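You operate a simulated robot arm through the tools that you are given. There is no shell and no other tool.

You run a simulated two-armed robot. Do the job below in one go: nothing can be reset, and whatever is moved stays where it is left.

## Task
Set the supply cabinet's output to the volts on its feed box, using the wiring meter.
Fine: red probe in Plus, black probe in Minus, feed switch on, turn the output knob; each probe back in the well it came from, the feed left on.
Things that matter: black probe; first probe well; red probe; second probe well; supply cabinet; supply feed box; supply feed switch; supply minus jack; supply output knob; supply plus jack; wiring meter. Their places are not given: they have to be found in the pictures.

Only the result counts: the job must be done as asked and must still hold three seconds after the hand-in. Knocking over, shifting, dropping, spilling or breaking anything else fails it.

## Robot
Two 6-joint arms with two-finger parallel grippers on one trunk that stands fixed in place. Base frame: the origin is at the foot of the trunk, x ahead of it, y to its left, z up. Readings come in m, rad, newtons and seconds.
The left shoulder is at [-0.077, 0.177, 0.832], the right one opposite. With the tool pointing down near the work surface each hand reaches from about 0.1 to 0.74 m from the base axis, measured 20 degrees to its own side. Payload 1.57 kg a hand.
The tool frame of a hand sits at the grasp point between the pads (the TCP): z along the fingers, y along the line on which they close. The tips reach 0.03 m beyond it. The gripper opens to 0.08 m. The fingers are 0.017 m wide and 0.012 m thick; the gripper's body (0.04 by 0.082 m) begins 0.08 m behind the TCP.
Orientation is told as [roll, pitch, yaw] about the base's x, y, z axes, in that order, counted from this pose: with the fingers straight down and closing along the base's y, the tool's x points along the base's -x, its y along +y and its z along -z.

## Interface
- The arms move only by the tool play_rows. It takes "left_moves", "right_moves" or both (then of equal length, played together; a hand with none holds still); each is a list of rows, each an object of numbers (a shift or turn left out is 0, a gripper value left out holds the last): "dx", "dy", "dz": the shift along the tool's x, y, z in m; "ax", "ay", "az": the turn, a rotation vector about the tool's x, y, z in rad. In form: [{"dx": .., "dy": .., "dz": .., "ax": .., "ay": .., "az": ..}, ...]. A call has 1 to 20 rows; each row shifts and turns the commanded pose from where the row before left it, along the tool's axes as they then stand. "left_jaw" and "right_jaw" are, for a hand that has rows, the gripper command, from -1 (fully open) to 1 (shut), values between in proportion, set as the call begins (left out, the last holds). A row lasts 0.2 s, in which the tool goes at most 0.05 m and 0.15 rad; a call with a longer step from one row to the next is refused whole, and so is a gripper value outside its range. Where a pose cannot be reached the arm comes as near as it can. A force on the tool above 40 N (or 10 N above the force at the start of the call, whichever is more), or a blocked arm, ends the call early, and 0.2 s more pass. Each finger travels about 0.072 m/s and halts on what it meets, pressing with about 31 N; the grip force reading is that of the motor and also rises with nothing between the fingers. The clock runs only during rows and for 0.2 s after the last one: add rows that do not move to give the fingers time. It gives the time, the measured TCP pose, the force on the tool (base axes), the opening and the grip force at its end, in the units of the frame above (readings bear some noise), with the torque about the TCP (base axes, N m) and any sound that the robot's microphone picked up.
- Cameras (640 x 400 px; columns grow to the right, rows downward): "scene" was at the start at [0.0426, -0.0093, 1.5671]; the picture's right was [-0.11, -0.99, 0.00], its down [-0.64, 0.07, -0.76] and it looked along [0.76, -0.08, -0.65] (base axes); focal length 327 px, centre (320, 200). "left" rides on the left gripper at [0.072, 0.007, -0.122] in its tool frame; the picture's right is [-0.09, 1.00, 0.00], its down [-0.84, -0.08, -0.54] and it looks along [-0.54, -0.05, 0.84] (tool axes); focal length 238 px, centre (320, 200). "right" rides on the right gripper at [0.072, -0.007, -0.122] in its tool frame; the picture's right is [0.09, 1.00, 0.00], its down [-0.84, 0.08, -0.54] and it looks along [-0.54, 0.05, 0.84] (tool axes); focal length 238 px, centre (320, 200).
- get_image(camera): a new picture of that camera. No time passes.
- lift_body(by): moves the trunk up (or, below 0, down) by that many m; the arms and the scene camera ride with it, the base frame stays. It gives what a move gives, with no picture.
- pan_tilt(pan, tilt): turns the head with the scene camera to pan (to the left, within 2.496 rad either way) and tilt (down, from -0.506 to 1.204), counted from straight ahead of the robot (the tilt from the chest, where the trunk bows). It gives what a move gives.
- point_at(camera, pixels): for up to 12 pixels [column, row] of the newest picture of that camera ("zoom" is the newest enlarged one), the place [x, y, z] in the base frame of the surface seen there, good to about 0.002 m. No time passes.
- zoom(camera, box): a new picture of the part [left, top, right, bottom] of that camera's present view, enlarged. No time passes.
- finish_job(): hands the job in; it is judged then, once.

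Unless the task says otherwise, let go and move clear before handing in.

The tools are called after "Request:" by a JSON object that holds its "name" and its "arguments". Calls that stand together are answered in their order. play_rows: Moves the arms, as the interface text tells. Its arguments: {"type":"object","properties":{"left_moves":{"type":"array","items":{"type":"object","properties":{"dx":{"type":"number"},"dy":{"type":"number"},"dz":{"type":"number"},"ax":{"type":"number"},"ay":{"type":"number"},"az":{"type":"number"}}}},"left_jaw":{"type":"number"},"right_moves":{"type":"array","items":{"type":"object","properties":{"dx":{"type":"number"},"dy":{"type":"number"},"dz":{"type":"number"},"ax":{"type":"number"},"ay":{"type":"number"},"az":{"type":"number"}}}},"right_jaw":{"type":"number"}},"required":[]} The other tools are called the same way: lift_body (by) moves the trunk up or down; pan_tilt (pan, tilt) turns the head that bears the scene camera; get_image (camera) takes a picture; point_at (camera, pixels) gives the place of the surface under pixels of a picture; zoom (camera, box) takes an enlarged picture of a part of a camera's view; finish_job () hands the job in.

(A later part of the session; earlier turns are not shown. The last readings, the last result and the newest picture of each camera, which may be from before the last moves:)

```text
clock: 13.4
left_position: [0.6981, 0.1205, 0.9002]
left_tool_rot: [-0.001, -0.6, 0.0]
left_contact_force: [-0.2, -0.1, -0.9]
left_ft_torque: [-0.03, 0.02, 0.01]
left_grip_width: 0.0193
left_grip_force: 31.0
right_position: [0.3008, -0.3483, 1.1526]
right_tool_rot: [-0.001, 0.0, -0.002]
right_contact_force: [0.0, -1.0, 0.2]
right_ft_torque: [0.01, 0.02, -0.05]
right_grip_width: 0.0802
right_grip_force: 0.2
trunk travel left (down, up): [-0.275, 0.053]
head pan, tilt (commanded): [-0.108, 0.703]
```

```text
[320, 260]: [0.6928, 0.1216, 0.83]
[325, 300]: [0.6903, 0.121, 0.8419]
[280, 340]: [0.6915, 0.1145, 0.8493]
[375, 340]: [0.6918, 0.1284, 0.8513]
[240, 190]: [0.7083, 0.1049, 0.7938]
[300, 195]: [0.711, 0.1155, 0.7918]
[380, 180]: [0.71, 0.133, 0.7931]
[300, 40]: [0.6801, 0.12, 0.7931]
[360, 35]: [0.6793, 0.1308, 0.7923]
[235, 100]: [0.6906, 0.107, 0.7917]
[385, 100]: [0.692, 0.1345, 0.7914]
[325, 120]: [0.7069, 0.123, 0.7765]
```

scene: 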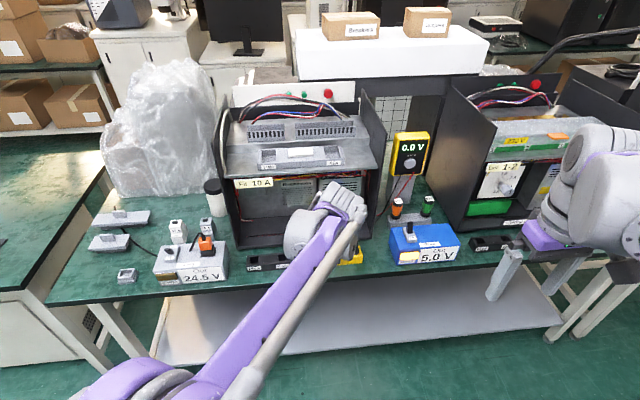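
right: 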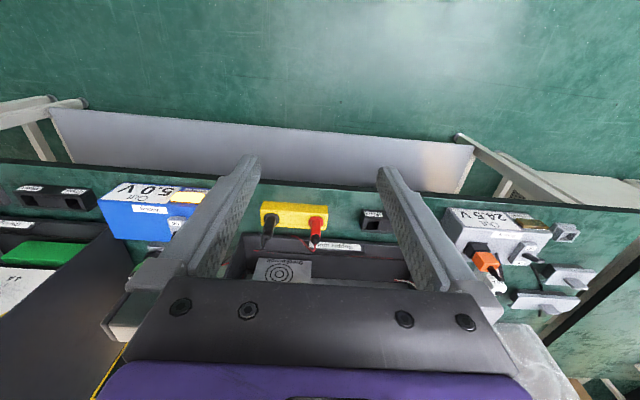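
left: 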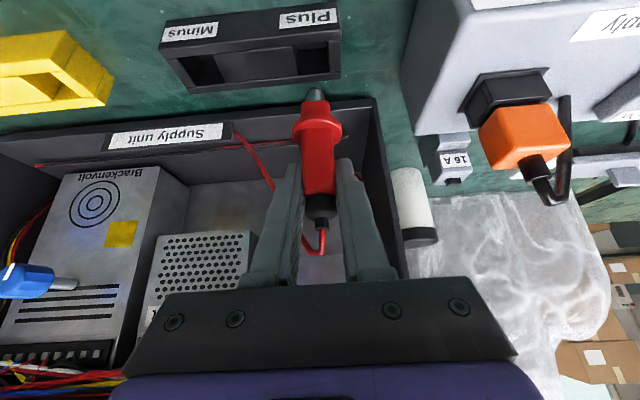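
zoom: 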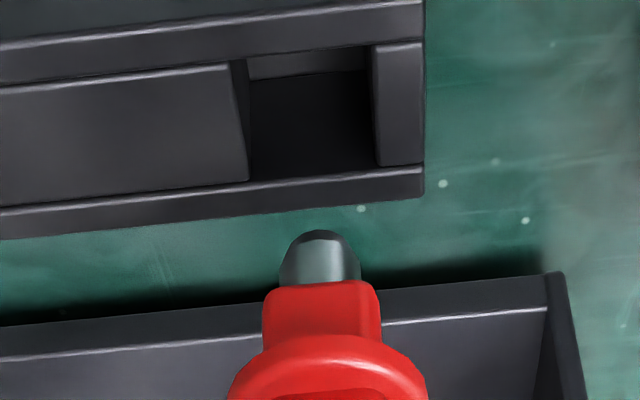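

Plug centre reads x≈0.6995 against the hole centre 0.694, so I need about 5 mm back; y is fine (0.1206 vs 0.120). I'll correct x and go down 28 mm, then recheck.

Request:
{"name": "play_rows", "arguments": {"left_moves": [{"dx": 0.0041, "dz": -0.0028}, {"dx": 0.004, "dy": -0.0003, "dz": 0.0058}, {"dx": 0.004, "dy": -0.0003, "dz": 0.0058}, {"dx": 0.004, "dz": 0.0058}, {"dx": 0.004, "dz": 0.0058}, {}, {}]}}

Request:
{"name": "zoom", "arguments": {"camera": "left", "box": [265, 30, 365, 130]}}

Request:
{"name": "point_at", "arguments": {"camera": "zoom", "pixels": [[320, 260], [325, 300], [280, 340], [375, 340], [235, 100], [385, 100], [300, 60], [230, 150], [385, 150], [300, 210], [325, 320], [325, 280]]}}

```text
clock: 15.0
left_position: [0.6919, 0.1192, 0.869]
left_tool_rot: [0.0, -0.601, 0.0]
left_contact_force: [0.5, 0.5, -1.6]
left_ft_torque: [-0.02, 0.0, 0.0]
left_grip_width: 0.0191
left_grip_force: 30.6
right_position: [0.3013, -0.3479, 1.1526]
right_tool_rot: [-0.001, 0.0, 0.0]
right_contact_force: [0.4, 0.2, 0.1]
right_ft_torque: [-0.02, 0.01, 0.01]
right_grip_width: 0.08
right_grip_force: 0.0
trunk travel left (down, up): [-0.275, 0.053]
head pan, tilt (commanded): [-0.108, 0.703]
```

```text
4.00 times, centred on (315, 80) of left
```

zoom: 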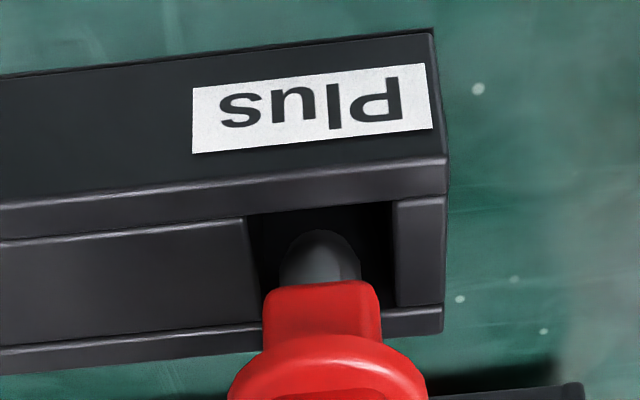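

```text
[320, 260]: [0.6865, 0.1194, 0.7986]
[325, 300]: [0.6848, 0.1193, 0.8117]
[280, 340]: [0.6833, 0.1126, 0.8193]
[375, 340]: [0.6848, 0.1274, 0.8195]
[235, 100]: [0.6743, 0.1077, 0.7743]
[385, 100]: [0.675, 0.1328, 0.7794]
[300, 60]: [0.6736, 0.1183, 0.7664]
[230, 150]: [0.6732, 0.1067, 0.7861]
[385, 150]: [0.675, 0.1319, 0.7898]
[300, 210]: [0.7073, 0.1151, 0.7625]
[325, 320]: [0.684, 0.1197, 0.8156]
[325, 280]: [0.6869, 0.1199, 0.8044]
```

The plug is centred over the hole now (centre ≈(0.694,0.1195), tip at the block's top). Continuing down 27 mm.

Request:
{"name": "play_rows", "arguments": {"left_moves": [{"dx": 0.0025, "dz": 0.0037}, {"dx": 0.0025, "dz": 0.0037}, {"dx": 0.0025, "dz": 0.0037}, {"dx": 0.0025, "dz": 0.0037}, {"dx": 0.0025, "dz": 0.0037}, {"dx": 0.0025, "dz": 0.0037}, {}, {}]}}

Request:
{"name": "get_image", "arguments": {"camera": "left"}}

Request:
{"name": "zoom", "arguments": {"camera": "left", "box": [265, 40, 365, 140]}}

Request:
{"name": "point_at", "arguments": {"camera": "zoom", "pixels": [[325, 300], [280, 300], [375, 300], [325, 350], [325, 260], [230, 250], [420, 250], [200, 280]]}}

```text
clock: 16.8
left_position: [0.6899, 0.118, 0.8418]
left_tool_rot: [-0.001, -0.601, 0.0]
left_contact_force: [4.7, 0.6, 0.7]
left_ft_torque: [0.02, -0.18, 0.0]
left_grip_width: 0.0188
left_grip_force: 31.1
right_position: [0.3009, -0.3479, 1.1538]
right_tool_rot: [0.0, 0.0, 0.0]
right_contact_force: [-0.6, 0.6, 0.3]
right_ft_torque: [-0.01, -0.01, -0.04]
right_grip_width: 0.0801
right_grip_force: 0.1
trunk travel left (down, up): [-0.275, 0.053]
head pan, tilt (commanded): [-0.108, 0.703]
```

```text
taken
```

left: 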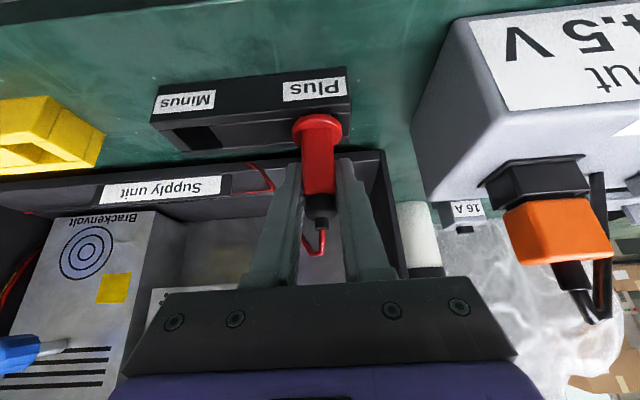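

```text
4.00 times, centred on (315, 90) of left
```

zoom: 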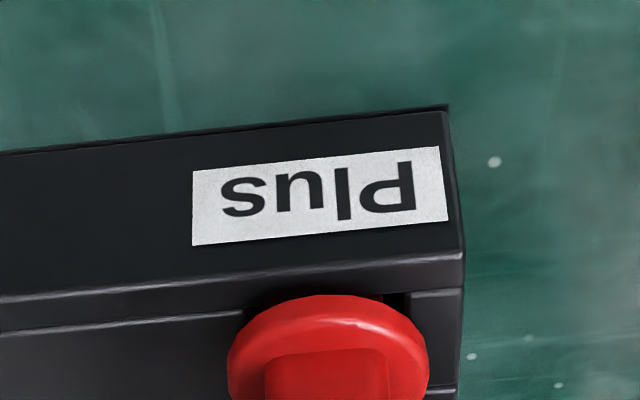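

```text
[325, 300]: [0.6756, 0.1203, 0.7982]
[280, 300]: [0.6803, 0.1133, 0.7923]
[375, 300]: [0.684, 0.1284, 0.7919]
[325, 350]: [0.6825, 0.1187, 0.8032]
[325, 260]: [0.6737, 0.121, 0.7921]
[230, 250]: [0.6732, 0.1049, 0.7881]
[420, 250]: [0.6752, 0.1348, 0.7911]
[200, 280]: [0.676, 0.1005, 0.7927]
```

Force of +4.7 N in x says the plug touches the front wall of the hole, about 3 mm from seating. I'll shift +3 mm in x and then lower the last 3 mm.

Request:
{"name": "play_rows", "arguments": {"left_moves": [{"dx": -0.0025, "dy": 0.0005, "dz": 0.0017}, {}, {"dx": 0.0009, "dz": 0.0012}, {"dx": 0.0009, "dz": 0.0012}, {}, {}]}}

Request:
{"name": "zoom", "arguments": {"camera": "left", "box": [265, 40, 365, 140]}}

Request:
{"name": "point_at", "arguments": {"camera": "zoom", "pixels": [[325, 300], [280, 300], [375, 300], [325, 350], [325, 260], [325, 390]]}}

```text
clock: 18.2
left_position: [0.6939, 0.1188, 0.8404]
left_tool_rot: [-0.001, -0.6, 0.001]
left_contact_force: [-0.3, -0.2, 0.3]
left_ft_torque: [0.0, -0.02, 0.01]
left_grip_width: 0.0191
left_grip_force: 30.7
right_position: [0.3021, -0.3476, 1.154]
right_tool_rot: [0.0, -0.001, -0.001]
right_contact_force: [-0.1, -0.7, 0.5]
right_ft_torque: [0.01, -0.02, -0.03]
right_grip_width: 0.0799
right_grip_force: 0.1
trunk travel left (down, up): [-0.275, 0.053]
head pan, tilt (commanded): [-0.108, 0.703]
```

```text
4.00 times, centred on (315, 90) of left
```

zoom: 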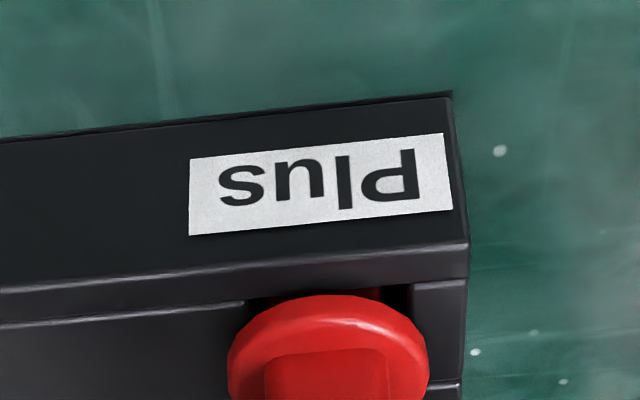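

```text
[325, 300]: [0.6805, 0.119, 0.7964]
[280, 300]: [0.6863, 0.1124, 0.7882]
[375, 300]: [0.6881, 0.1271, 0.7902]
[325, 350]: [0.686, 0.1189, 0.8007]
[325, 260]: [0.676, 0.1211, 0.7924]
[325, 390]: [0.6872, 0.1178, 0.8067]
```

Forces are back to zero and the flange is 1–2 mm above the block top. I'll lower 2.5 mm more and check for contact.

Request:
{"name": "play_rows", "arguments": {"left_moves": [{"dx": 0.0007, "dz": 0.001}, {"dx": 0.0007, "dz": 0.001}, {}, {}]}}

Request:
{"name": "zoom", "arguments": {"camera": "left", "box": [265, 40, 365, 140]}}

Request:
{"name": "get_image", "arguments": {"camera": "scene"}}

```text
clock: 19.2
left_position: [0.6948, 0.1178, 0.8382]
left_tool_rot: [0.001, -0.601, 0.0]
left_contact_force: [-0.2, -1.5, 13.3]
left_ft_torque: [-0.15, 0.08, 0.0]
left_grip_width: 0.0194
left_grip_force: 31.1
right_position: [0.2994, -0.3485, 1.1543]
right_tool_rot: [-0.001, -0.002, 0.0]
right_contact_force: [1.2, -0.8, -0.2]
right_ft_torque: [-0.01, -0.03, -0.04]
right_grip_width: 0.0798
right_grip_force: 0.1
trunk travel left (down, up): [-0.275, 0.053]
head pan, tilt (commanded): [-0.108, 0.703]
```

```text
4.00 times, centred on (315, 90) of left
```

zoom: 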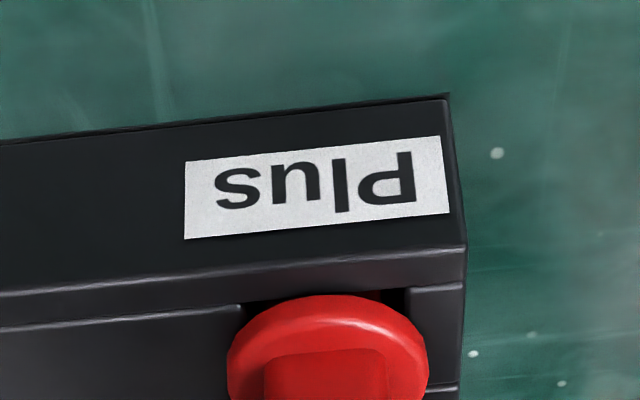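

```text
taken
```

scene: 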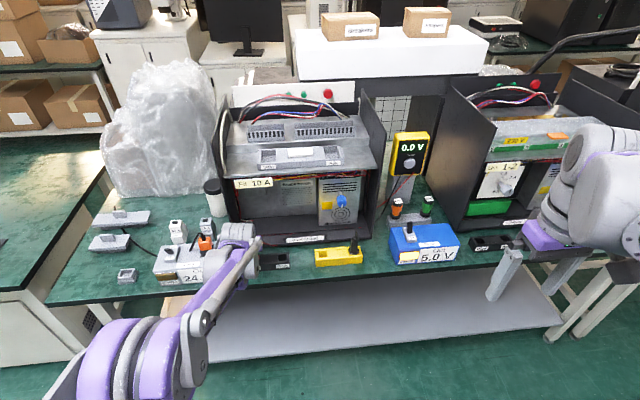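

The 13 N upward force shows the flange is seated in Plus. I'll relieve the pressure slightly, open, and back out along the tool axis.

Request:
{"name": "play_rows", "arguments": {"left_moves": [{"dx": -0.0006, "dz": -0.0008}, {}]}}

Request:
{"name": "play_rows", "arguments": {"left_moves": [{}, {}, {}, {}, {}], "left_jaw": -1}}

Request:
{"name": "play_rows", "arguments": {"left_moves": [{"dz": -0.02}, {"dz": -0.03}, {"dz": -0.03}, {"dz": -0.03}, {"dz": -0.03}, {"dz": -0.03}, {"dx": 0.03, "dz": -0.03}, {"dx": 0.03, "dz": -0.03}, {}]}}

Request:
{"name": "get_image", "arguments": {"camera": "left"}}

Request:
{"name": "get_image", "arguments": {"camera": "scene"}}

```text
clock: 19.8
left_position: [0.6941, 0.1195, 0.8382]
left_tool_rot: [-0.001, -0.601, 0.0]
left_contact_force: [1.9, -2.1, 10.6]
left_ft_torque: [-0.21, -0.21, -0.03]
left_grip_width: 0.0189
left_grip_force: 30.9
right_position: [0.2982, -0.3492, 1.1535]
right_tool_rot: [0.002, -0.001, 0.0]
right_contact_force: [0.2, 0.0, -0.1]
right_ft_torque: [-0.01, 0.01, 0.01]
right_grip_width: 0.0801
right_grip_force: 0.1
trunk travel left (down, up): [-0.275, 0.053]
head pan, tilt (commanded): [-0.108, 0.703]
```

```text
clock: 21.0
left_position: [0.6945, 0.12, 0.8378]
left_tool_rot: [-0.001, -0.6, 0.001]
left_contact_force: [-0.4, 0.6, 0.2]
left_ft_torque: [-0.02, 0.02, 0.02]
left_grip_width: 0.0798
left_grip_force: 0.1
right_position: [0.3017, -0.349, 1.1529]
right_tool_rot: [-0.001, 0.0, 0.0]
right_contact_force: [0.3, 0.3, 0.2]
right_ft_torque: [0.04, 0.0, 0.0]
right_grip_width: 0.08
right_grip_force: 0.0
trunk travel left (down, up): [-0.275, 0.053]
head pan, tilt (commanded): [-0.108, 0.703]
```

```text
clock: 23.0
left_position: [0.5117, 0.1209, 0.9933]
left_tool_rot: [0.001, -0.599, -0.002]
left_contact_force: [0.4, 0.5, 0.0]
left_ft_torque: [-0.02, 0.02, 0.03]
left_grip_width: 0.0801
left_grip_force: 0.1
right_position: [0.3021, -0.3482, 1.153]
right_tool_rot: [0.0, 0.0, -0.002]
right_contact_force: [0.7, 0.2, -0.8]
right_ft_torque: [0.01, 0.01, 0.03]
right_grip_width: 0.0801
right_grip_force: 0.1
trunk travel left (down, up): [-0.275, 0.053]
head pan, tilt (commanded): [-0.108, 0.703]
```

```text
taken
```

left: 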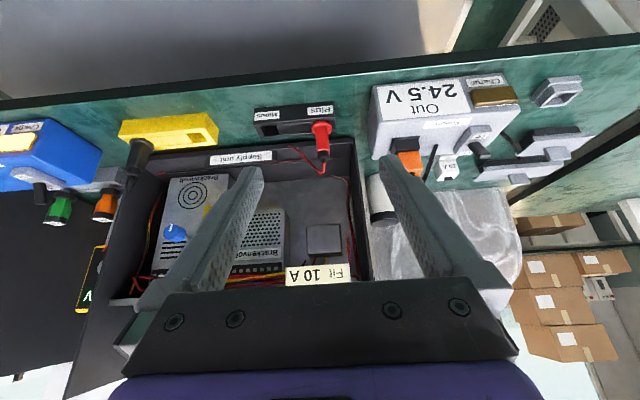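

```text
taken
```

scene: 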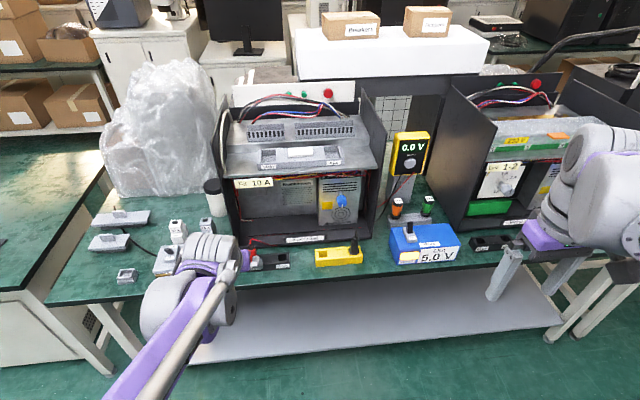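

The red probe stands in Plus. Next I'll move the left hand off to the left and pitch the right hand for the black probe.

Request:
{"name": "zoom", "arguments": {"camera": "left", "box": [250, 80, 370, 180]}}

Request:
{"name": "play_rows", "arguments": {"left_moves": [{"dx": 0.005, "dy": 0.035, "dz": -0.02}, {"dx": 0.005, "dy": 0.035, "dz": -0.02}, {"dx": 0.005, "dy": 0.035, "dz": -0.02}, {"dx": 0.005, "dy": 0.035, "dz": -0.02}, {"dx": 0.005, "dy": 0.035, "dz": -0.01}, {"dx": 0.005, "dy": 0.035}, {"dx": 0.005, "dy": 0.03}], "right_moves": [{"ay": -0.0857}, {"ay": -0.0857}, {"ay": -0.0857}, {"ay": -0.0857}, {"ay": -0.0857}, {"ay": -0.0857}, {"ay": -0.0857}]}}

Request:
{"name": "zoom", "arguments": {"camera": "scene", "box": [230, 220, 370, 280]}}

```text
4.00 times, centred on (310, 130) of left
```

zoom: 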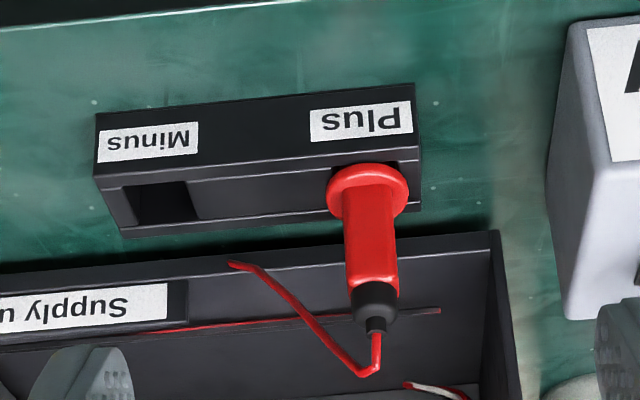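

```text
clock: 24.6
left_position: [0.4354, 0.3639, 1.0488]
left_tool_rot: [-0.001, -0.601, 0.0]
left_contact_force: [0.7, 0.4, -1.3]
left_ft_torque: [0.03, -0.02, -0.03]
left_grip_width: 0.0801
left_grip_force: 0.1
right_position: [0.3009, -0.3486, 1.1518]
right_tool_rot: [-0.001, -0.603, 0.0]
right_contact_force: [1.0, 0.2, -0.1]
right_ft_torque: [-0.02, 0.0, -0.02]
right_grip_width: 0.0799
right_grip_force: 0.1
trunk travel left (down, up): [-0.275, 0.053]
head pan, tilt (commanded): [-0.108, 0.703]
```

```text
4.57 times, centred on (300, 250) of scene
```

zoom: 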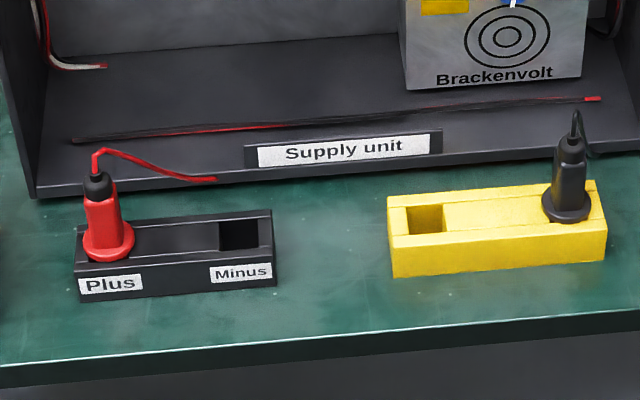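

The red probe is seated in Plus and Minus is free. Now the right hand goes to its pre-grasp for the black probe.

Request:
{"name": "play_rows", "arguments": {"right_moves": [{"dx": -0.0178, "dy": 0.0183, "dz": 0.0326}, {"dx": -0.0178, "dy": 0.0183, "dz": 0.0326}, {"dx": -0.0178, "dy": 0.0183, "dz": 0.0326}, {"dx": -0.0178, "dy": 0.0183, "dz": 0.0326}, {"dx": -0.0178, "dy": 0.0183, "dz": 0.0326}, {"dx": -0.0178, "dy": 0.0183, "dz": 0.0326}, {"dx": -0.0178, "dy": 0.0183, "dz": 0.0326}, {"dx": -0.0178, "dy": 0.0183, "dz": 0.0326}, {"dx": -0.0178, "dy": 0.0183, "dz": 0.0326}, {}, {}]}}

Request:
{"name": "get_image", "arguments": {"camera": "right"}}

Request:
{"name": "zoom", "arguments": {"camera": "right", "box": [270, 40, 370, 140]}}

Request:
{"name": "point_at", "arguments": {"camera": "zoom", "pixels": [[310, 200], [290, 200], [330, 200], [310, 240], [310, 280], [270, 180], [350, 180], [310, 150], [320, 320], [310, 120]]}}

```text
clock: 27.0
left_position: [0.436, 0.363, 1.0489]
left_tool_rot: [0.001, -0.601, 0.0]
left_contact_force: [0.5, 0.0, 0.4]
left_ft_torque: [0.01, -0.02, 0.01]
left_grip_width: 0.08
left_grip_force: 0.1
right_position: [0.6015, -0.1859, 0.999]
right_tool_rot: [0.0, -0.601, 0.001]
right_contact_force: [-0.4, 1.1, -0.6]
right_ft_torque: [0.01, 0.01, 0.02]
right_grip_width: 0.0799
right_grip_force: 0.0
trunk travel left (down, up): [-0.275, 0.053]
head pan, tilt (commanded): [-0.108, 0.703]
```

```text
taken
```

right: 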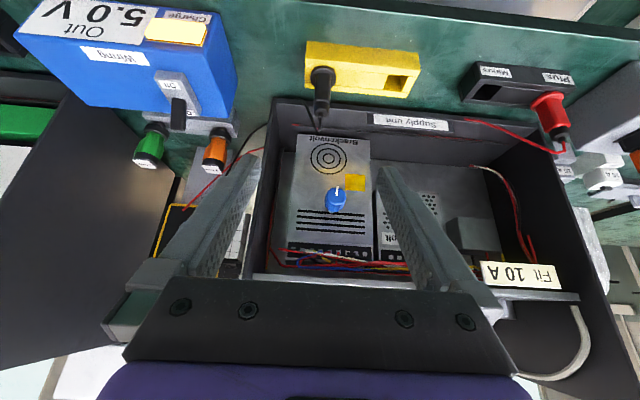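

```text
4.00 times, centred on (320, 90) of right
```

zoom: 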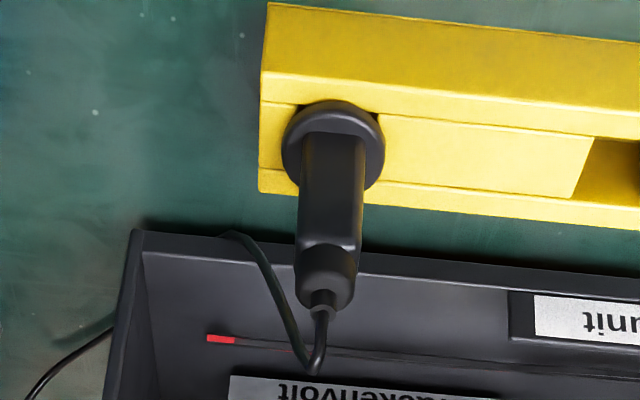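

```text
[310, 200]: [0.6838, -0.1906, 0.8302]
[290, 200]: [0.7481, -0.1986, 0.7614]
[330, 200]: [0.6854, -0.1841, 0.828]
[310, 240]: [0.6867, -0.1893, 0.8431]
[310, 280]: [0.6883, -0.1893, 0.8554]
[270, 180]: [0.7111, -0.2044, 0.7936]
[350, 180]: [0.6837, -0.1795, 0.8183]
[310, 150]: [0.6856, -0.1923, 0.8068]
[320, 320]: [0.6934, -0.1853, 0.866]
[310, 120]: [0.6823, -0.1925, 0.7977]
```

The black probe's axis reads (0.695,-0.1845). I'll descend along the tool axis to straddle it.

Request:
{"name": "play_rows", "arguments": {"right_moves": [{"dx": 0.0036, "dy": 0.0005, "dz": 0.035}, {"dx": 0.0036, "dy": 0.0005, "dz": 0.035}, {"dx": 0.0036, "dz": 0.035}, {"dx": 0.0036, "dz": 0.03}, {"dz": 0.025}, {"dz": 0.018}, {"dz": 0.007}, {}], "right_jaw": -1}}

Request:
{"name": "get_image", "arguments": {"camera": "right"}}

```text
clock: 28.8
left_position: [0.4349, 0.3626, 1.0483]
left_tool_rot: [-0.001, -0.6, 0.0]
left_contact_force: [0.7, -0.8, 0.7]
left_ft_torque: [0.0, -0.01, 0.01]
left_grip_width: 0.0799
left_grip_force: 0.1
right_position: [0.692, -0.1829, 0.8411]
right_tool_rot: [-0.001, -0.599, -0.001]
right_contact_force: [-0.4, -0.1, 0.5]
right_ft_torque: [0.01, -0.01, 0.02]
right_grip_width: 0.0797
right_grip_force: 0.0
trunk travel left (down, up): [-0.275, 0.053]
head pan, tilt (commanded): [-0.108, 0.703]
```

```text
taken
```

right: 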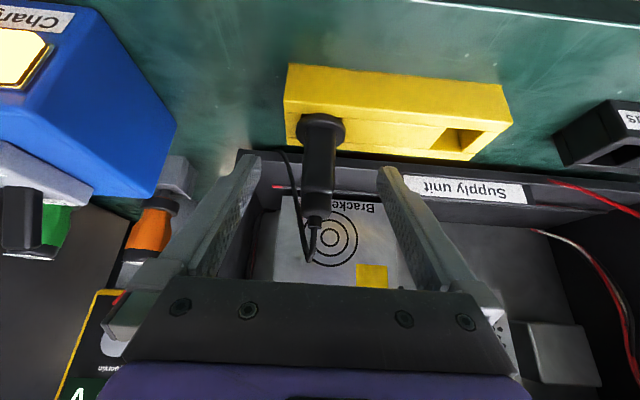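

The black probe is centred between the fingers. I'll advance 3.5 mm more and close.

Request:
{"name": "play_rows", "arguments": {"right_moves": [{"dz": 0.0035}, {}]}}

Request:
{"name": "play_rows", "arguments": {"right_moves": [{}, {}, {}, {}, {}], "right_jaw": 1}}

Request:
{"name": "get_image", "arguments": {"camera": "right"}}

```text
clock: 29.4
left_position: [0.4338, 0.3628, 1.0482]
left_tool_rot: [0.0, -0.601, 0.0]
left_contact_force: [0.5, 0.0, -1.4]
left_ft_torque: [-0.04, 0.0, 0.01]
left_grip_width: 0.0802
left_grip_force: 0.2
right_position: [0.6926, -0.1821, 0.8367]
right_tool_rot: [0.003, -0.599, 0.0]
right_contact_force: [0.0, -0.7, 0.4]
right_ft_torque: [0.02, 0.02, 0.03]
right_grip_width: 0.0799
right_grip_force: 0.1
trunk travel left (down, up): [-0.275, 0.053]
head pan, tilt (commanded): [-0.108, 0.703]
```

```text
clock: 30.6
left_position: [0.4347, 0.3622, 1.048]
left_tool_rot: [0.0, -0.6, 0.0]
left_contact_force: [-0.3, 0.6, -0.3]
left_ft_torque: [-0.04, 0.01, 0.01]
left_grip_width: 0.08
left_grip_force: 0.0
right_position: [0.6929, -0.1834, 0.8372]
right_tool_rot: [0.0, -0.6, -0.001]
right_contact_force: [0.1, -0.2, 0.2]
right_ft_torque: [-0.01, 0.03, -0.03]
right_grip_width: 0.019
right_grip_force: 31.1
trunk travel left (down, up): [-0.275, 0.053]
head pan, tilt (commanded): [-0.108, 0.703]
```

```text
taken
```

right: 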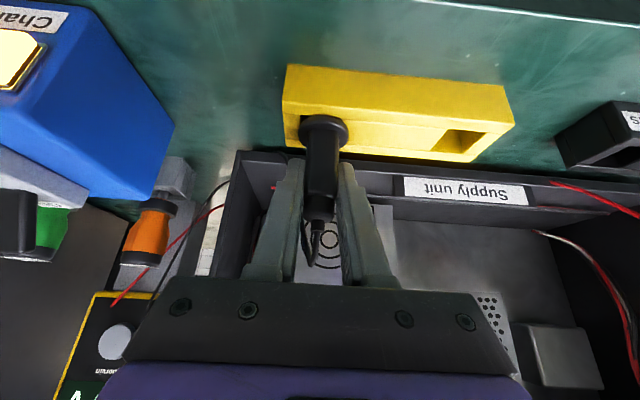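

The right hand holds the black probe (19 mm, 31 N). Lifting it straight up 60 mm.

Request:
{"name": "play_rows", "arguments": {"right_moves": [{"dx": -0.00565, "dz": -0.00825}, {"dx": -0.00565, "dz": -0.00825}, {"dx": -0.00565, "dz": -0.00825}, {"dx": -0.00565, "dz": -0.00825}, {"dx": -0.00565, "dz": -0.00825}, {"dx": -0.00565, "dz": -0.00825}, {}, {}]}}

Request:
{"name": "zoom", "arguments": {"camera": "right", "box": [265, 30, 365, 130]}}

Request:
{"name": "point_at", "arguments": {"camera": "zoom", "pixels": [[325, 300], [280, 340], [375, 340], [325, 340], [230, 130], [390, 130], [310, 60], [310, 190], [320, 260]]}}

```text
clock: 32.4
left_position: [0.4346, 0.3636, 1.0479]
left_tool_rot: [-0.001, -0.601, 0.001]
left_contact_force: [-0.7, -0.7, -0.1]
left_ft_torque: [-0.01, 0.01, 0.0]
left_grip_width: 0.0801
left_grip_force: 0.1
right_position: [0.6941, -0.1829, 0.8982]
right_tool_rot: [0.0, -0.601, 0.001]
right_contact_force: [0.1, 0.4, -0.4]
right_ft_torque: [-0.02, 0.02, 0.0]
right_grip_width: 0.0189
right_grip_force: 31.0
trunk travel left (down, up): [-0.275, 0.053]
head pan, tilt (commanded): [-0.108, 0.703]
```

```text
4.00 times, centred on (315, 80) of right
```

zoom: 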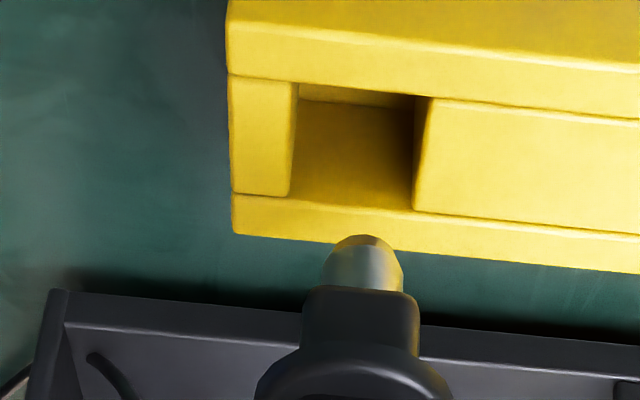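

```text
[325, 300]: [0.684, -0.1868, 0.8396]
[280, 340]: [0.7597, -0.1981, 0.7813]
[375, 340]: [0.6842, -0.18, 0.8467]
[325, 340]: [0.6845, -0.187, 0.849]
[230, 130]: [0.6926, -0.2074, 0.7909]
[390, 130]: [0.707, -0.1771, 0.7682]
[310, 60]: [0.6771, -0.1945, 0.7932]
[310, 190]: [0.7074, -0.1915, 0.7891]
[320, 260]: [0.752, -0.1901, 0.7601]
```

The black plug is clear of its well; its centre is about (0.6935,-0.183). I'll carry it 0.218 m to over the Minus hole.

Request:
{"name": "play_rows", "arguments": {"right_moves": [{"dy": 0.0363}, {"dy": 0.0363}, {"dy": 0.0363}, {"dy": 0.0363}, {"dy": 0.0363}, {"dy": 0.0365}, {}, {}]}}

Request:
{"name": "get_image", "arguments": {"camera": "right"}}

Request:
{"name": "zoom", "arguments": {"camera": "right", "box": [265, 30, 365, 130]}}

Request:
{"name": "point_at", "arguments": {"camera": "zoom", "pixels": [[325, 300], [325, 340], [400, 340], [360, 330], [230, 130], [250, 130], [440, 130], [310, 60], [310, 190], [420, 160], [360, 260]]}}

```text
clock: 34.2
left_position: [0.4333, 0.3637, 1.0475]
left_tool_rot: [0.001, -0.601, 0.001]
left_contact_force: [0.2, -0.2, 0.1]
left_ft_torque: [0.0, 0.02, -0.01]
left_grip_width: 0.0799
left_grip_force: 0.0
right_position: [0.6957, 0.0368, 0.8973]
right_tool_rot: [0.0, -0.6, 0.0]
right_contact_force: [1.2, 1.3, -1.0]
right_ft_torque: [0.01, 0.02, 0.0]
right_grip_width: 0.0191
right_grip_force: 30.8
trunk travel left (down, up): [-0.275, 0.053]
head pan, tilt (commanded): [-0.108, 0.703]
```

```text
taken
```

right: 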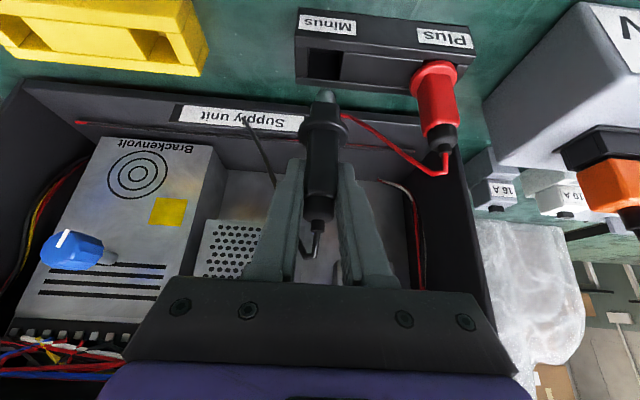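

```text
4.00 times, centred on (315, 80) of right
```

zoom: 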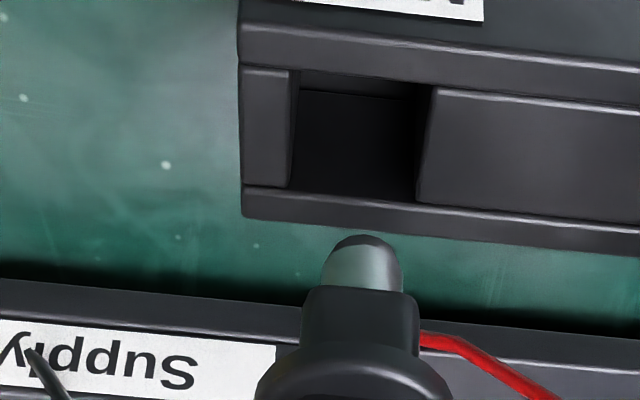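

```text
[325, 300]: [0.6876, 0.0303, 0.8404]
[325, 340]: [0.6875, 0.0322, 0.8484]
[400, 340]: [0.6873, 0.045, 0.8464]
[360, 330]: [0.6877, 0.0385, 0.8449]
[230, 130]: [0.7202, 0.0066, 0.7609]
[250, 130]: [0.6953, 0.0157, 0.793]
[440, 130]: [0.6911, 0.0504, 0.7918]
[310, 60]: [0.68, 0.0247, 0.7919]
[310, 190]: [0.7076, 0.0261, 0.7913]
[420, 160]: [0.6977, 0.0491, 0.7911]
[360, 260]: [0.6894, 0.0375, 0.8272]
```

Plug centre is (0.697,0.0383) vs hole centre (0.694,0.0355), so I'll correct by (-2.5,-2.7) mm and lower 28 mm before rechecking.

Request:
{"name": "play_rows", "arguments": {"right_moves": [{"dx": 0.0021, "dy": -0.0027, "dz": -0.0014}, {"dx": 0.004, "dz": 0.0058}, {"dx": 0.004, "dz": 0.0058}, {"dx": 0.004, "dz": 0.0058}, {"dx": 0.004, "dz": 0.0058}, {}, {}]}}

Request:
{"name": "zoom", "arguments": {"camera": "right", "box": [265, 30, 365, 130]}}

Request:
{"name": "point_at", "arguments": {"camera": "zoom", "pixels": [[325, 300], [325, 340], [400, 340], [360, 330], [260, 270], [450, 270], [310, 190], [420, 160], [360, 260], [360, 300]]}}

```text
clock: 35.8
left_position: [0.4362, 0.3628, 1.0489]
left_tool_rot: [-0.001, -0.601, -0.001]
left_contact_force: [0.4, 0.9, 0.5]
left_ft_torque: [0.0, 0.02, -0.03]
left_grip_width: 0.0801
left_grip_force: 0.1
right_position: [0.6922, 0.0331, 0.868]
right_tool_rot: [0.0, -0.599, -0.001]
right_contact_force: [0.0, 0.4, -0.7]
right_ft_torque: [0.03, -0.04, -0.02]
right_grip_width: 0.0192
right_grip_force: 31.3
trunk travel left (down, up): [-0.275, 0.053]
head pan, tilt (commanded): [-0.108, 0.703]
```

```text
4.00 times, centred on (315, 80) of right
```

zoom: 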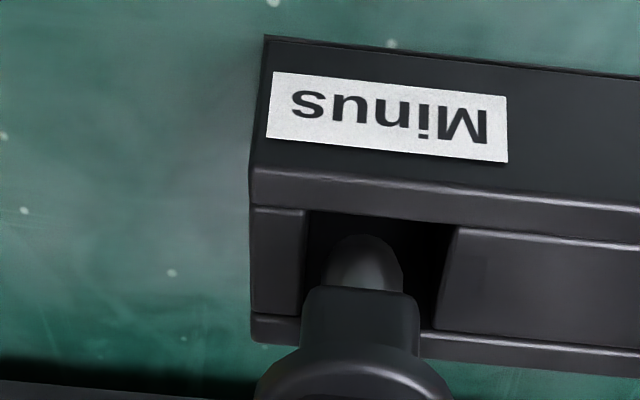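

```text
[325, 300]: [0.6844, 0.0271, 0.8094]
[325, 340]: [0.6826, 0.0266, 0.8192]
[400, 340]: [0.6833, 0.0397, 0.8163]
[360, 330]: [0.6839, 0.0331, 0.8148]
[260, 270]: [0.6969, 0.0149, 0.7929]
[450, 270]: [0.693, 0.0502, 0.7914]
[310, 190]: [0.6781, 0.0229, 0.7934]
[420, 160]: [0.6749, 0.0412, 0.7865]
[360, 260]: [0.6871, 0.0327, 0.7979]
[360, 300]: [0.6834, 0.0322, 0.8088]
```

The plug needs +2.2 mm in y and +1 mm in x to be centred. I'll correct, then go down 24 mm.

Request:
{"name": "play_rows", "arguments": {"right_moves": [{"dx": -0.0008, "dy": 0.0022, "dz": 0.0006}, {"dx": 0.0023, "dz": 0.0033}, {"dx": 0.0023, "dz": 0.0033}, {"dx": 0.0023, "dz": 0.0033}, {"dx": 0.0023, "dz": 0.0033}, {"dx": 0.0022, "dz": 0.0033}, {"dx": 0.0022, "dz": 0.0033}, {}, {}]}}

Request:
{"name": "zoom", "arguments": {"camera": "right", "box": [265, 30, 365, 130]}}

Request:
{"name": "point_at", "arguments": {"camera": "zoom", "pixels": [[360, 345], [360, 380], [320, 390], [400, 390], [300, 360], [420, 360], [260, 300], [450, 320]]}}

```text
clock: 37.8
left_position: [0.4347, 0.3633, 1.048]
left_tool_rot: [0.0, -0.6, -0.001]
left_contact_force: [0.2, 0.6, 0.0]
left_ft_torque: [-0.04, -0.03, 0.03]
left_grip_width: 0.0803
left_grip_force: 0.1
right_position: [0.6914, 0.0345, 0.8443]
right_tool_rot: [-0.001, -0.6, 0.0]
right_contact_force: [0.9, -0.1, -0.8]
right_ft_torque: [0.01, -0.02, -0.02]
right_grip_width: 0.0191
right_grip_force: 31.3
trunk travel left (down, up): [-0.275, 0.053]
head pan, tilt (commanded): [-0.108, 0.703]
```

```text
4.00 times, centred on (315, 80) of right
```

zoom: 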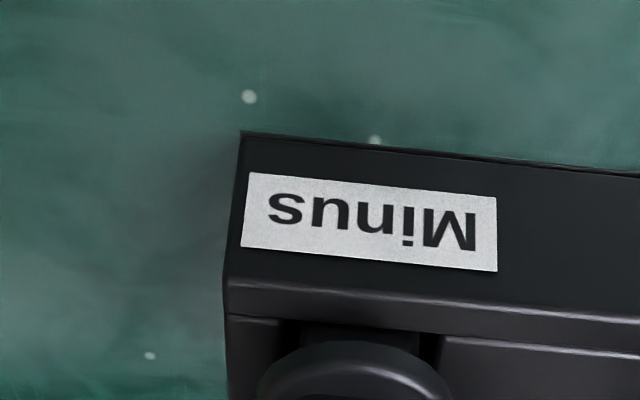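

```text
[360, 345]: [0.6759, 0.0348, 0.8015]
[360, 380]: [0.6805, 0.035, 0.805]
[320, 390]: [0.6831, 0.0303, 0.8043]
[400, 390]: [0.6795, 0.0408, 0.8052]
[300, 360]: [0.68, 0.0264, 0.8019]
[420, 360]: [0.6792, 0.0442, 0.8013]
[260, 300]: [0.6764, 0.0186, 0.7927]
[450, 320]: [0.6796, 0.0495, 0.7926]
```

The flange is centred over Minus with about 5 mm left and no side force. I'll nudge +2 mm in x and lower 6 mm in small steps.

Request:
{"name": "play_rows", "arguments": {"right_moves": [{"dx": -0.00165, "dz": 0.0011}, {"dx": 0.0011, "dz": 0.0016}, {"dx": 0.0011, "dz": 0.0016}, {"dx": 0.0007, "dz": 0.001}, {}, {}]}}

Request:
{"name": "zoom", "arguments": {"camera": "right", "box": [265, 40, 365, 140]}}

Request:
{"name": "point_at", "arguments": {"camera": "zoom", "pixels": [[360, 305], [360, 340], [320, 350], [400, 350], [360, 380]]}}

```text
clock: 39.2
left_position: [0.4355, 0.3634, 1.048]
left_tool_rot: [-0.001, -0.599, 0.001]
left_contact_force: [0.3, 0.0, 0.1]
left_ft_torque: [0.0, 0.02, 0.0]
left_grip_width: 0.08
left_grip_force: 0.1
right_position: [0.6941, 0.0342, 0.8386]
right_tool_rot: [-0.001, -0.601, 0.0]
right_contact_force: [-0.2, -0.4, -0.6]
right_ft_torque: [-0.01, -0.01, 0.01]
right_grip_width: 0.0191
right_grip_force: 30.6
trunk travel left (down, up): [-0.275, 0.053]
head pan, tilt (commanded): [-0.108, 0.703]
```

```text
4.00 times, centred on (315, 90) of right
```

zoom: 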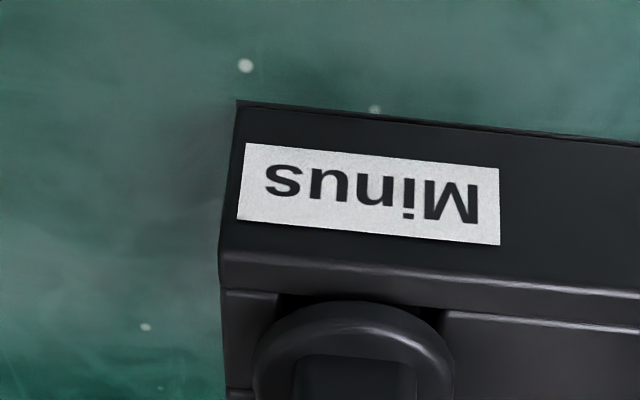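

```text
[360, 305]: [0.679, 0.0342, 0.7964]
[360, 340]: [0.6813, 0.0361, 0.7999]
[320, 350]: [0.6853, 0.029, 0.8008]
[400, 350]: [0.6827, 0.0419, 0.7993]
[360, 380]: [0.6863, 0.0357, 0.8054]
```

The flange top reads z≈0.800, nearly seated. One more 1.5 mm down to confirm contact.

Request:
{"name": "play_rows", "arguments": {"right_moves": [{"dx": 0.0008, "dz": 0.0012}, {}, {}]}}

Request:
{"name": "get_image", "arguments": {"camera": "scene"}}

```text
clock: 40.0
left_position: [0.4346, 0.3632, 1.0473]
left_tool_rot: [0.0, -0.6, -0.001]
left_contact_force: [-0.1, 1.0, -0.5]
left_ft_torque: [0.0, -0.01, 0.0]
left_grip_width: 0.0799
left_grip_force: 0.0
right_position: [0.6938, 0.0337, 0.8382]
right_tool_rot: [-0.001, -0.6, 0.0]
right_contact_force: [0.4, 0.4, 3.7]
right_ft_torque: [0.01, 0.0, 0.0]
right_grip_width: 0.0191
right_grip_force: 31.0
trunk travel left (down, up): [-0.275, 0.053]
head pan, tilt (commanded): [-0.108, 0.703]
```

```text
taken
```

scene: 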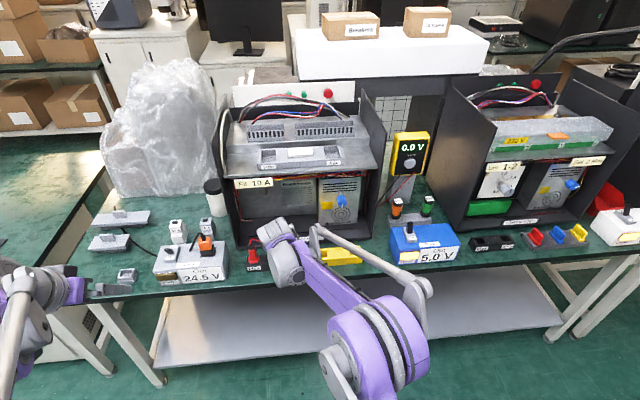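

A 3.7 N upward force confirms the black probe is seated in Minus. Opening the right gripper and backing out.

Request:
{"name": "play_rows", "arguments": {"right_moves": [{}, {}, {}, {}, {}], "right_jaw": -1}}

Request:
{"name": "play_rows", "arguments": {"right_moves": [{"dz": -0.02}, {"dz": -0.03}, {"dz": -0.03}, {"dz": -0.03}, {"dz": -0.03}, {"dz": -0.03}, {"dy": -0.03, "dz": -0.03}, {"dy": -0.03, "dz": -0.03}, {"dy": -0.04}, {"dy": -0.04}, {}]}}

Request:
{"name": "get_image", "arguments": {"camera": "scene"}}

Request:
{"name": "get_image", "arguments": {"camera": "right"}}

```text
clock: 41.2
left_position: [0.435, 0.3634, 1.0484]
left_tool_rot: [0.0, -0.6, 0.001]
left_contact_force: [0.4, 0.2, -0.1]
left_ft_torque: [0.04, -0.04, -0.01]
left_grip_width: 0.0802
left_grip_force: 0.0
right_position: [0.6952, 0.0342, 0.8375]
right_tool_rot: [0.001, -0.599, 0.0]
right_contact_force: [-0.5, 0.2, 1.0]
right_ft_torque: [0.02, -0.01, 0.02]
right_grip_width: 0.0801
right_grip_force: 0.0
trunk travel left (down, up): [-0.275, 0.053]
head pan, tilt (commanded): [-0.108, 0.703]
```

```text
clock: 43.6
left_position: [0.4352, 0.3627, 1.0475]
left_tool_rot: [-0.001, -0.6, -0.001]
left_contact_force: [-0.5, 0.8, -0.7]
left_ft_torque: [-0.01, -0.01, 0.01]
left_grip_width: 0.0799
left_grip_force: 0.1
right_position: [0.5652, -0.1021, 1.0257]
right_tool_rot: [-0.001, -0.601, -0.001]
right_contact_force: [-0.1, 0.2, -0.7]
right_ft_torque: [0.0, 0.0, 0.03]
right_grip_width: 0.0798
right_grip_force: 0.1
trunk travel left (down, up): [-0.275, 0.053]
head pan, tilt (commanded): [-0.108, 0.703]
```

```text
taken
```

scene: 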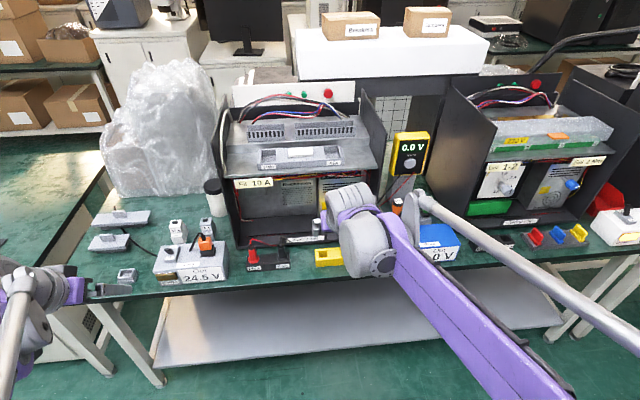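

```text
taken
```

right: 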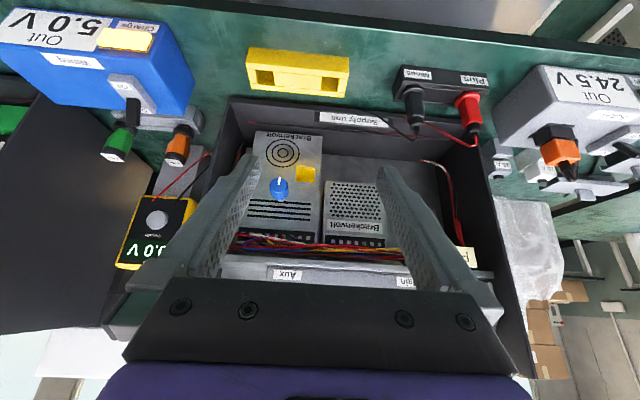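

Both probes stand in their jacks ((412,95) black in Minus, (468,105) red in Plus in the right view). Next I'll close the left gripper and bring it in front of the feed switch lever.

Request:
{"name": "play_rows", "arguments": {"left_moves": [{"dx": -0.0162, "dy": -0.003, "dz": 0.0309}, {"dx": -0.0162, "dy": -0.003, "dz": 0.0309}, {"dx": -0.0162, "dy": -0.003, "dz": 0.0309}, {"dx": -0.0162, "dy": -0.003, "dz": 0.0309}, {"dx": -0.0162, "dy": -0.003, "dz": 0.0309}, {"dx": -0.0162, "dy": -0.003, "dz": 0.0309}, {}, {}], "left_jaw": 1}}

Request:
{"name": "get_image", "arguments": {"camera": "left"}}

Request:
{"name": "get_image", "arguments": {"camera": "scene"}}

```text
clock: 45.4
left_position: [0.6195, 0.3396, 0.951]
left_tool_rot: [-0.002, -0.598, 0.002]
left_contact_force: [0.1, 0.7, -0.1]
left_ft_torque: [0.01, 0.03, 0.01]
left_grip_width: 0.0
left_grip_force: 21.5
right_position: [0.5658, -0.1027, 1.0273]
right_tool_rot: [0.001, -0.6, 0.0]
right_contact_force: [-0.4, 0.1, -1.6]
right_ft_torque: [-0.02, 0.05, 0.01]
right_grip_width: 0.0798
right_grip_force: 0.0
trunk travel left (down, up): [-0.275, 0.053]
head pan, tilt (commanded): [-0.108, 0.703]
```

```text
taken
```

left: 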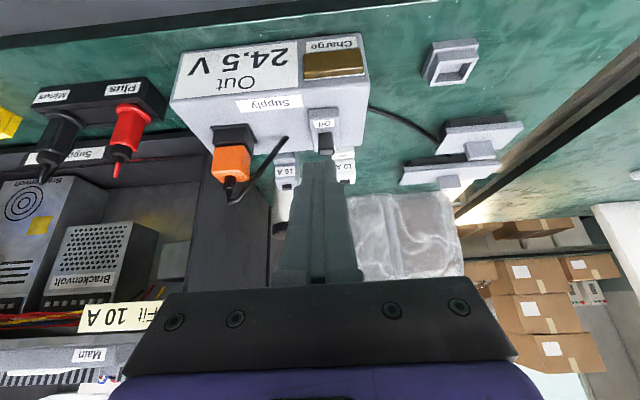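

```text
taken
```

scene: 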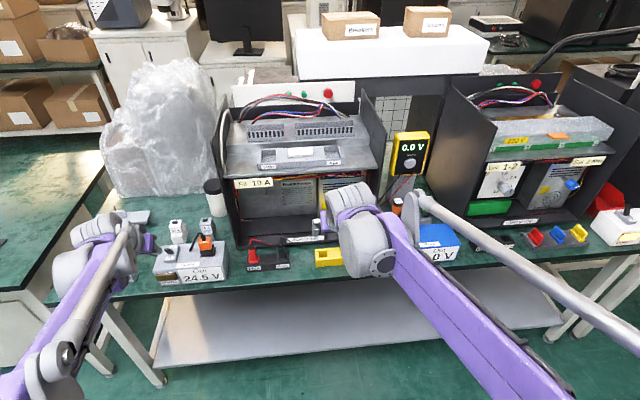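

The finger tips (318,165) are just short of the lever at (325,135). I'll lower the tips to in front of the lever and check.

Request:
{"name": "play_rows", "arguments": {"left_moves": [{"dx": 0.0063, "dy": 0.0014, "dz": 0.0147}, {"dx": 0.0063, "dy": 0.0014, "dz": 0.0147}, {"dx": 0.0063, "dy": 0.0014, "dz": 0.0147}, {"dx": 0.0063, "dy": 0.0014, "dz": 0.0147}, {}]}}

Request:
{"name": "zoom", "arguments": {"camera": "left", "box": [270, 80, 370, 180]}}

Request:
{"name": "zoom", "arguments": {"camera": "scene", "box": [110, 210, 230, 290]}}

Request:
{"name": "zoom", "arguments": {"camera": "right", "box": [480, 50, 640, 210]}}

```text
clock: 46.6
left_position: [0.632, 0.3476, 0.8891]
left_tool_rot: [-0.001, -0.602, -0.001]
left_contact_force: [0.2, 0.4, 0.5]
left_ft_torque: [-0.03, -0.02, 0.0]
left_grip_width: 0.0
left_grip_force: 21.4
right_position: [0.5652, -0.1034, 1.0269]
right_tool_rot: [0.001, -0.6, 0.001]
right_contact_force: [-0.6, 0.7, 1.3]
right_ft_torque: [0.03, 0.01, -0.01]
right_grip_width: 0.0798
right_grip_force: 0.0
trunk travel left (down, up): [-0.275, 0.053]
head pan, tilt (commanded): [-0.108, 0.703]
```

```text
4.00 times, centred on (320, 130) of left
```

zoom: 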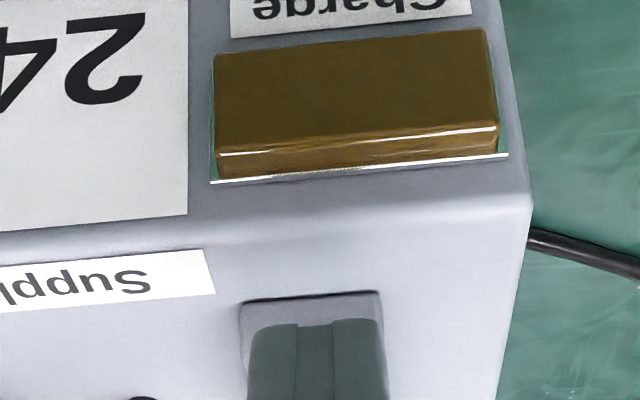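

```text
5.00 times, centred on (170, 250) of scene
```

zoom: 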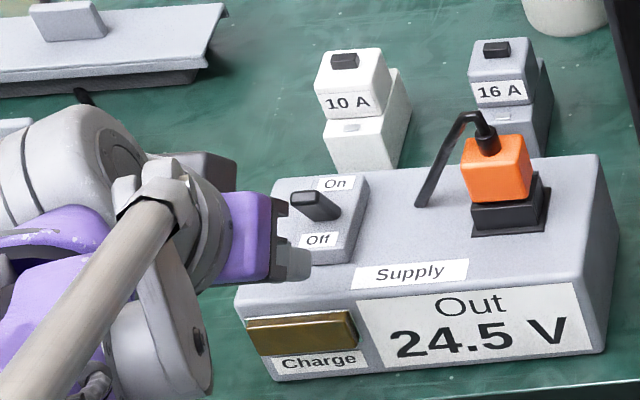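

```text
2.50 times, centred on (560, 130) of right
```

zoom: 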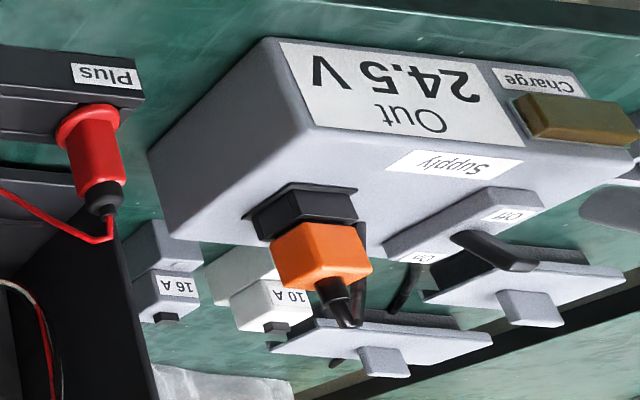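

The side view confirms the lever leans to Off; the closed fingers are in front of it at y≈0.347. I'll push forward (+x) 46 mm at this height.

Request:
{"name": "play_rows", "arguments": {"left_moves": [{"dx": -0.0063, "dz": 0.0043}, {"dx": -0.0063, "dz": 0.0043}, {"dx": -0.0063, "dz": 0.0043}, {"dx": -0.0063, "dz": 0.0043}, {"dx": -0.0063, "dz": 0.0043}, {"dx": -0.0063, "dz": 0.0043}, {}]}}

Request:
{"name": "zoom", "arguments": {"camera": "right", "box": [480, 50, 640, 210]}}

Request:
{"name": "zoom", "arguments": {"camera": "scene", "box": [110, 210, 230, 290]}}

```text
clock: 48.2
left_position: [0.6783, 0.3474, 0.8872]
left_tool_rot: [0.0, -0.6, -0.001]
left_contact_force: [-0.3, 0.3, 0.2]
left_ft_torque: [0.02, 0.0, 0.01]
left_grip_width: 0.0
left_grip_force: 21.3
right_position: [0.5665, -0.1027, 1.027]
right_tool_rot: [-0.001, -0.601, -0.001]
right_contact_force: [0.4, -0.6, 0.7]
right_ft_torque: [0.01, -0.02, -0.01]
right_grip_width: 0.08
right_grip_force: 0.1
trunk travel left (down, up): [-0.275, 0.053]
head pan, tilt (commanded): [-0.108, 0.703]
```

```text
2.50 times, centred on (560, 130) of right
```

zoom: 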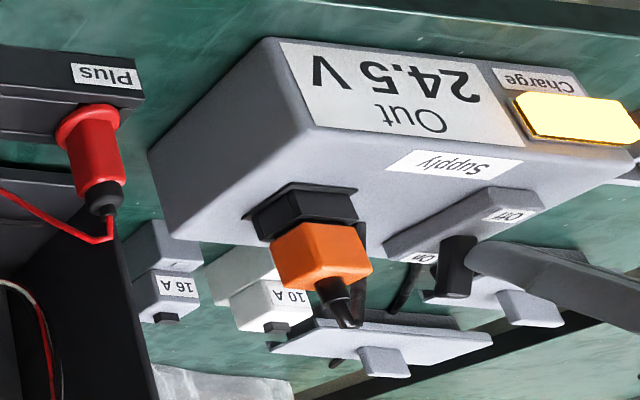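

```text
5.00 times, centred on (170, 250) of scene
```

zoom: 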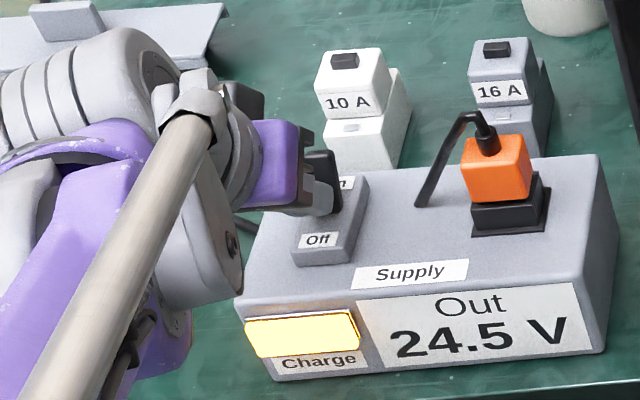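

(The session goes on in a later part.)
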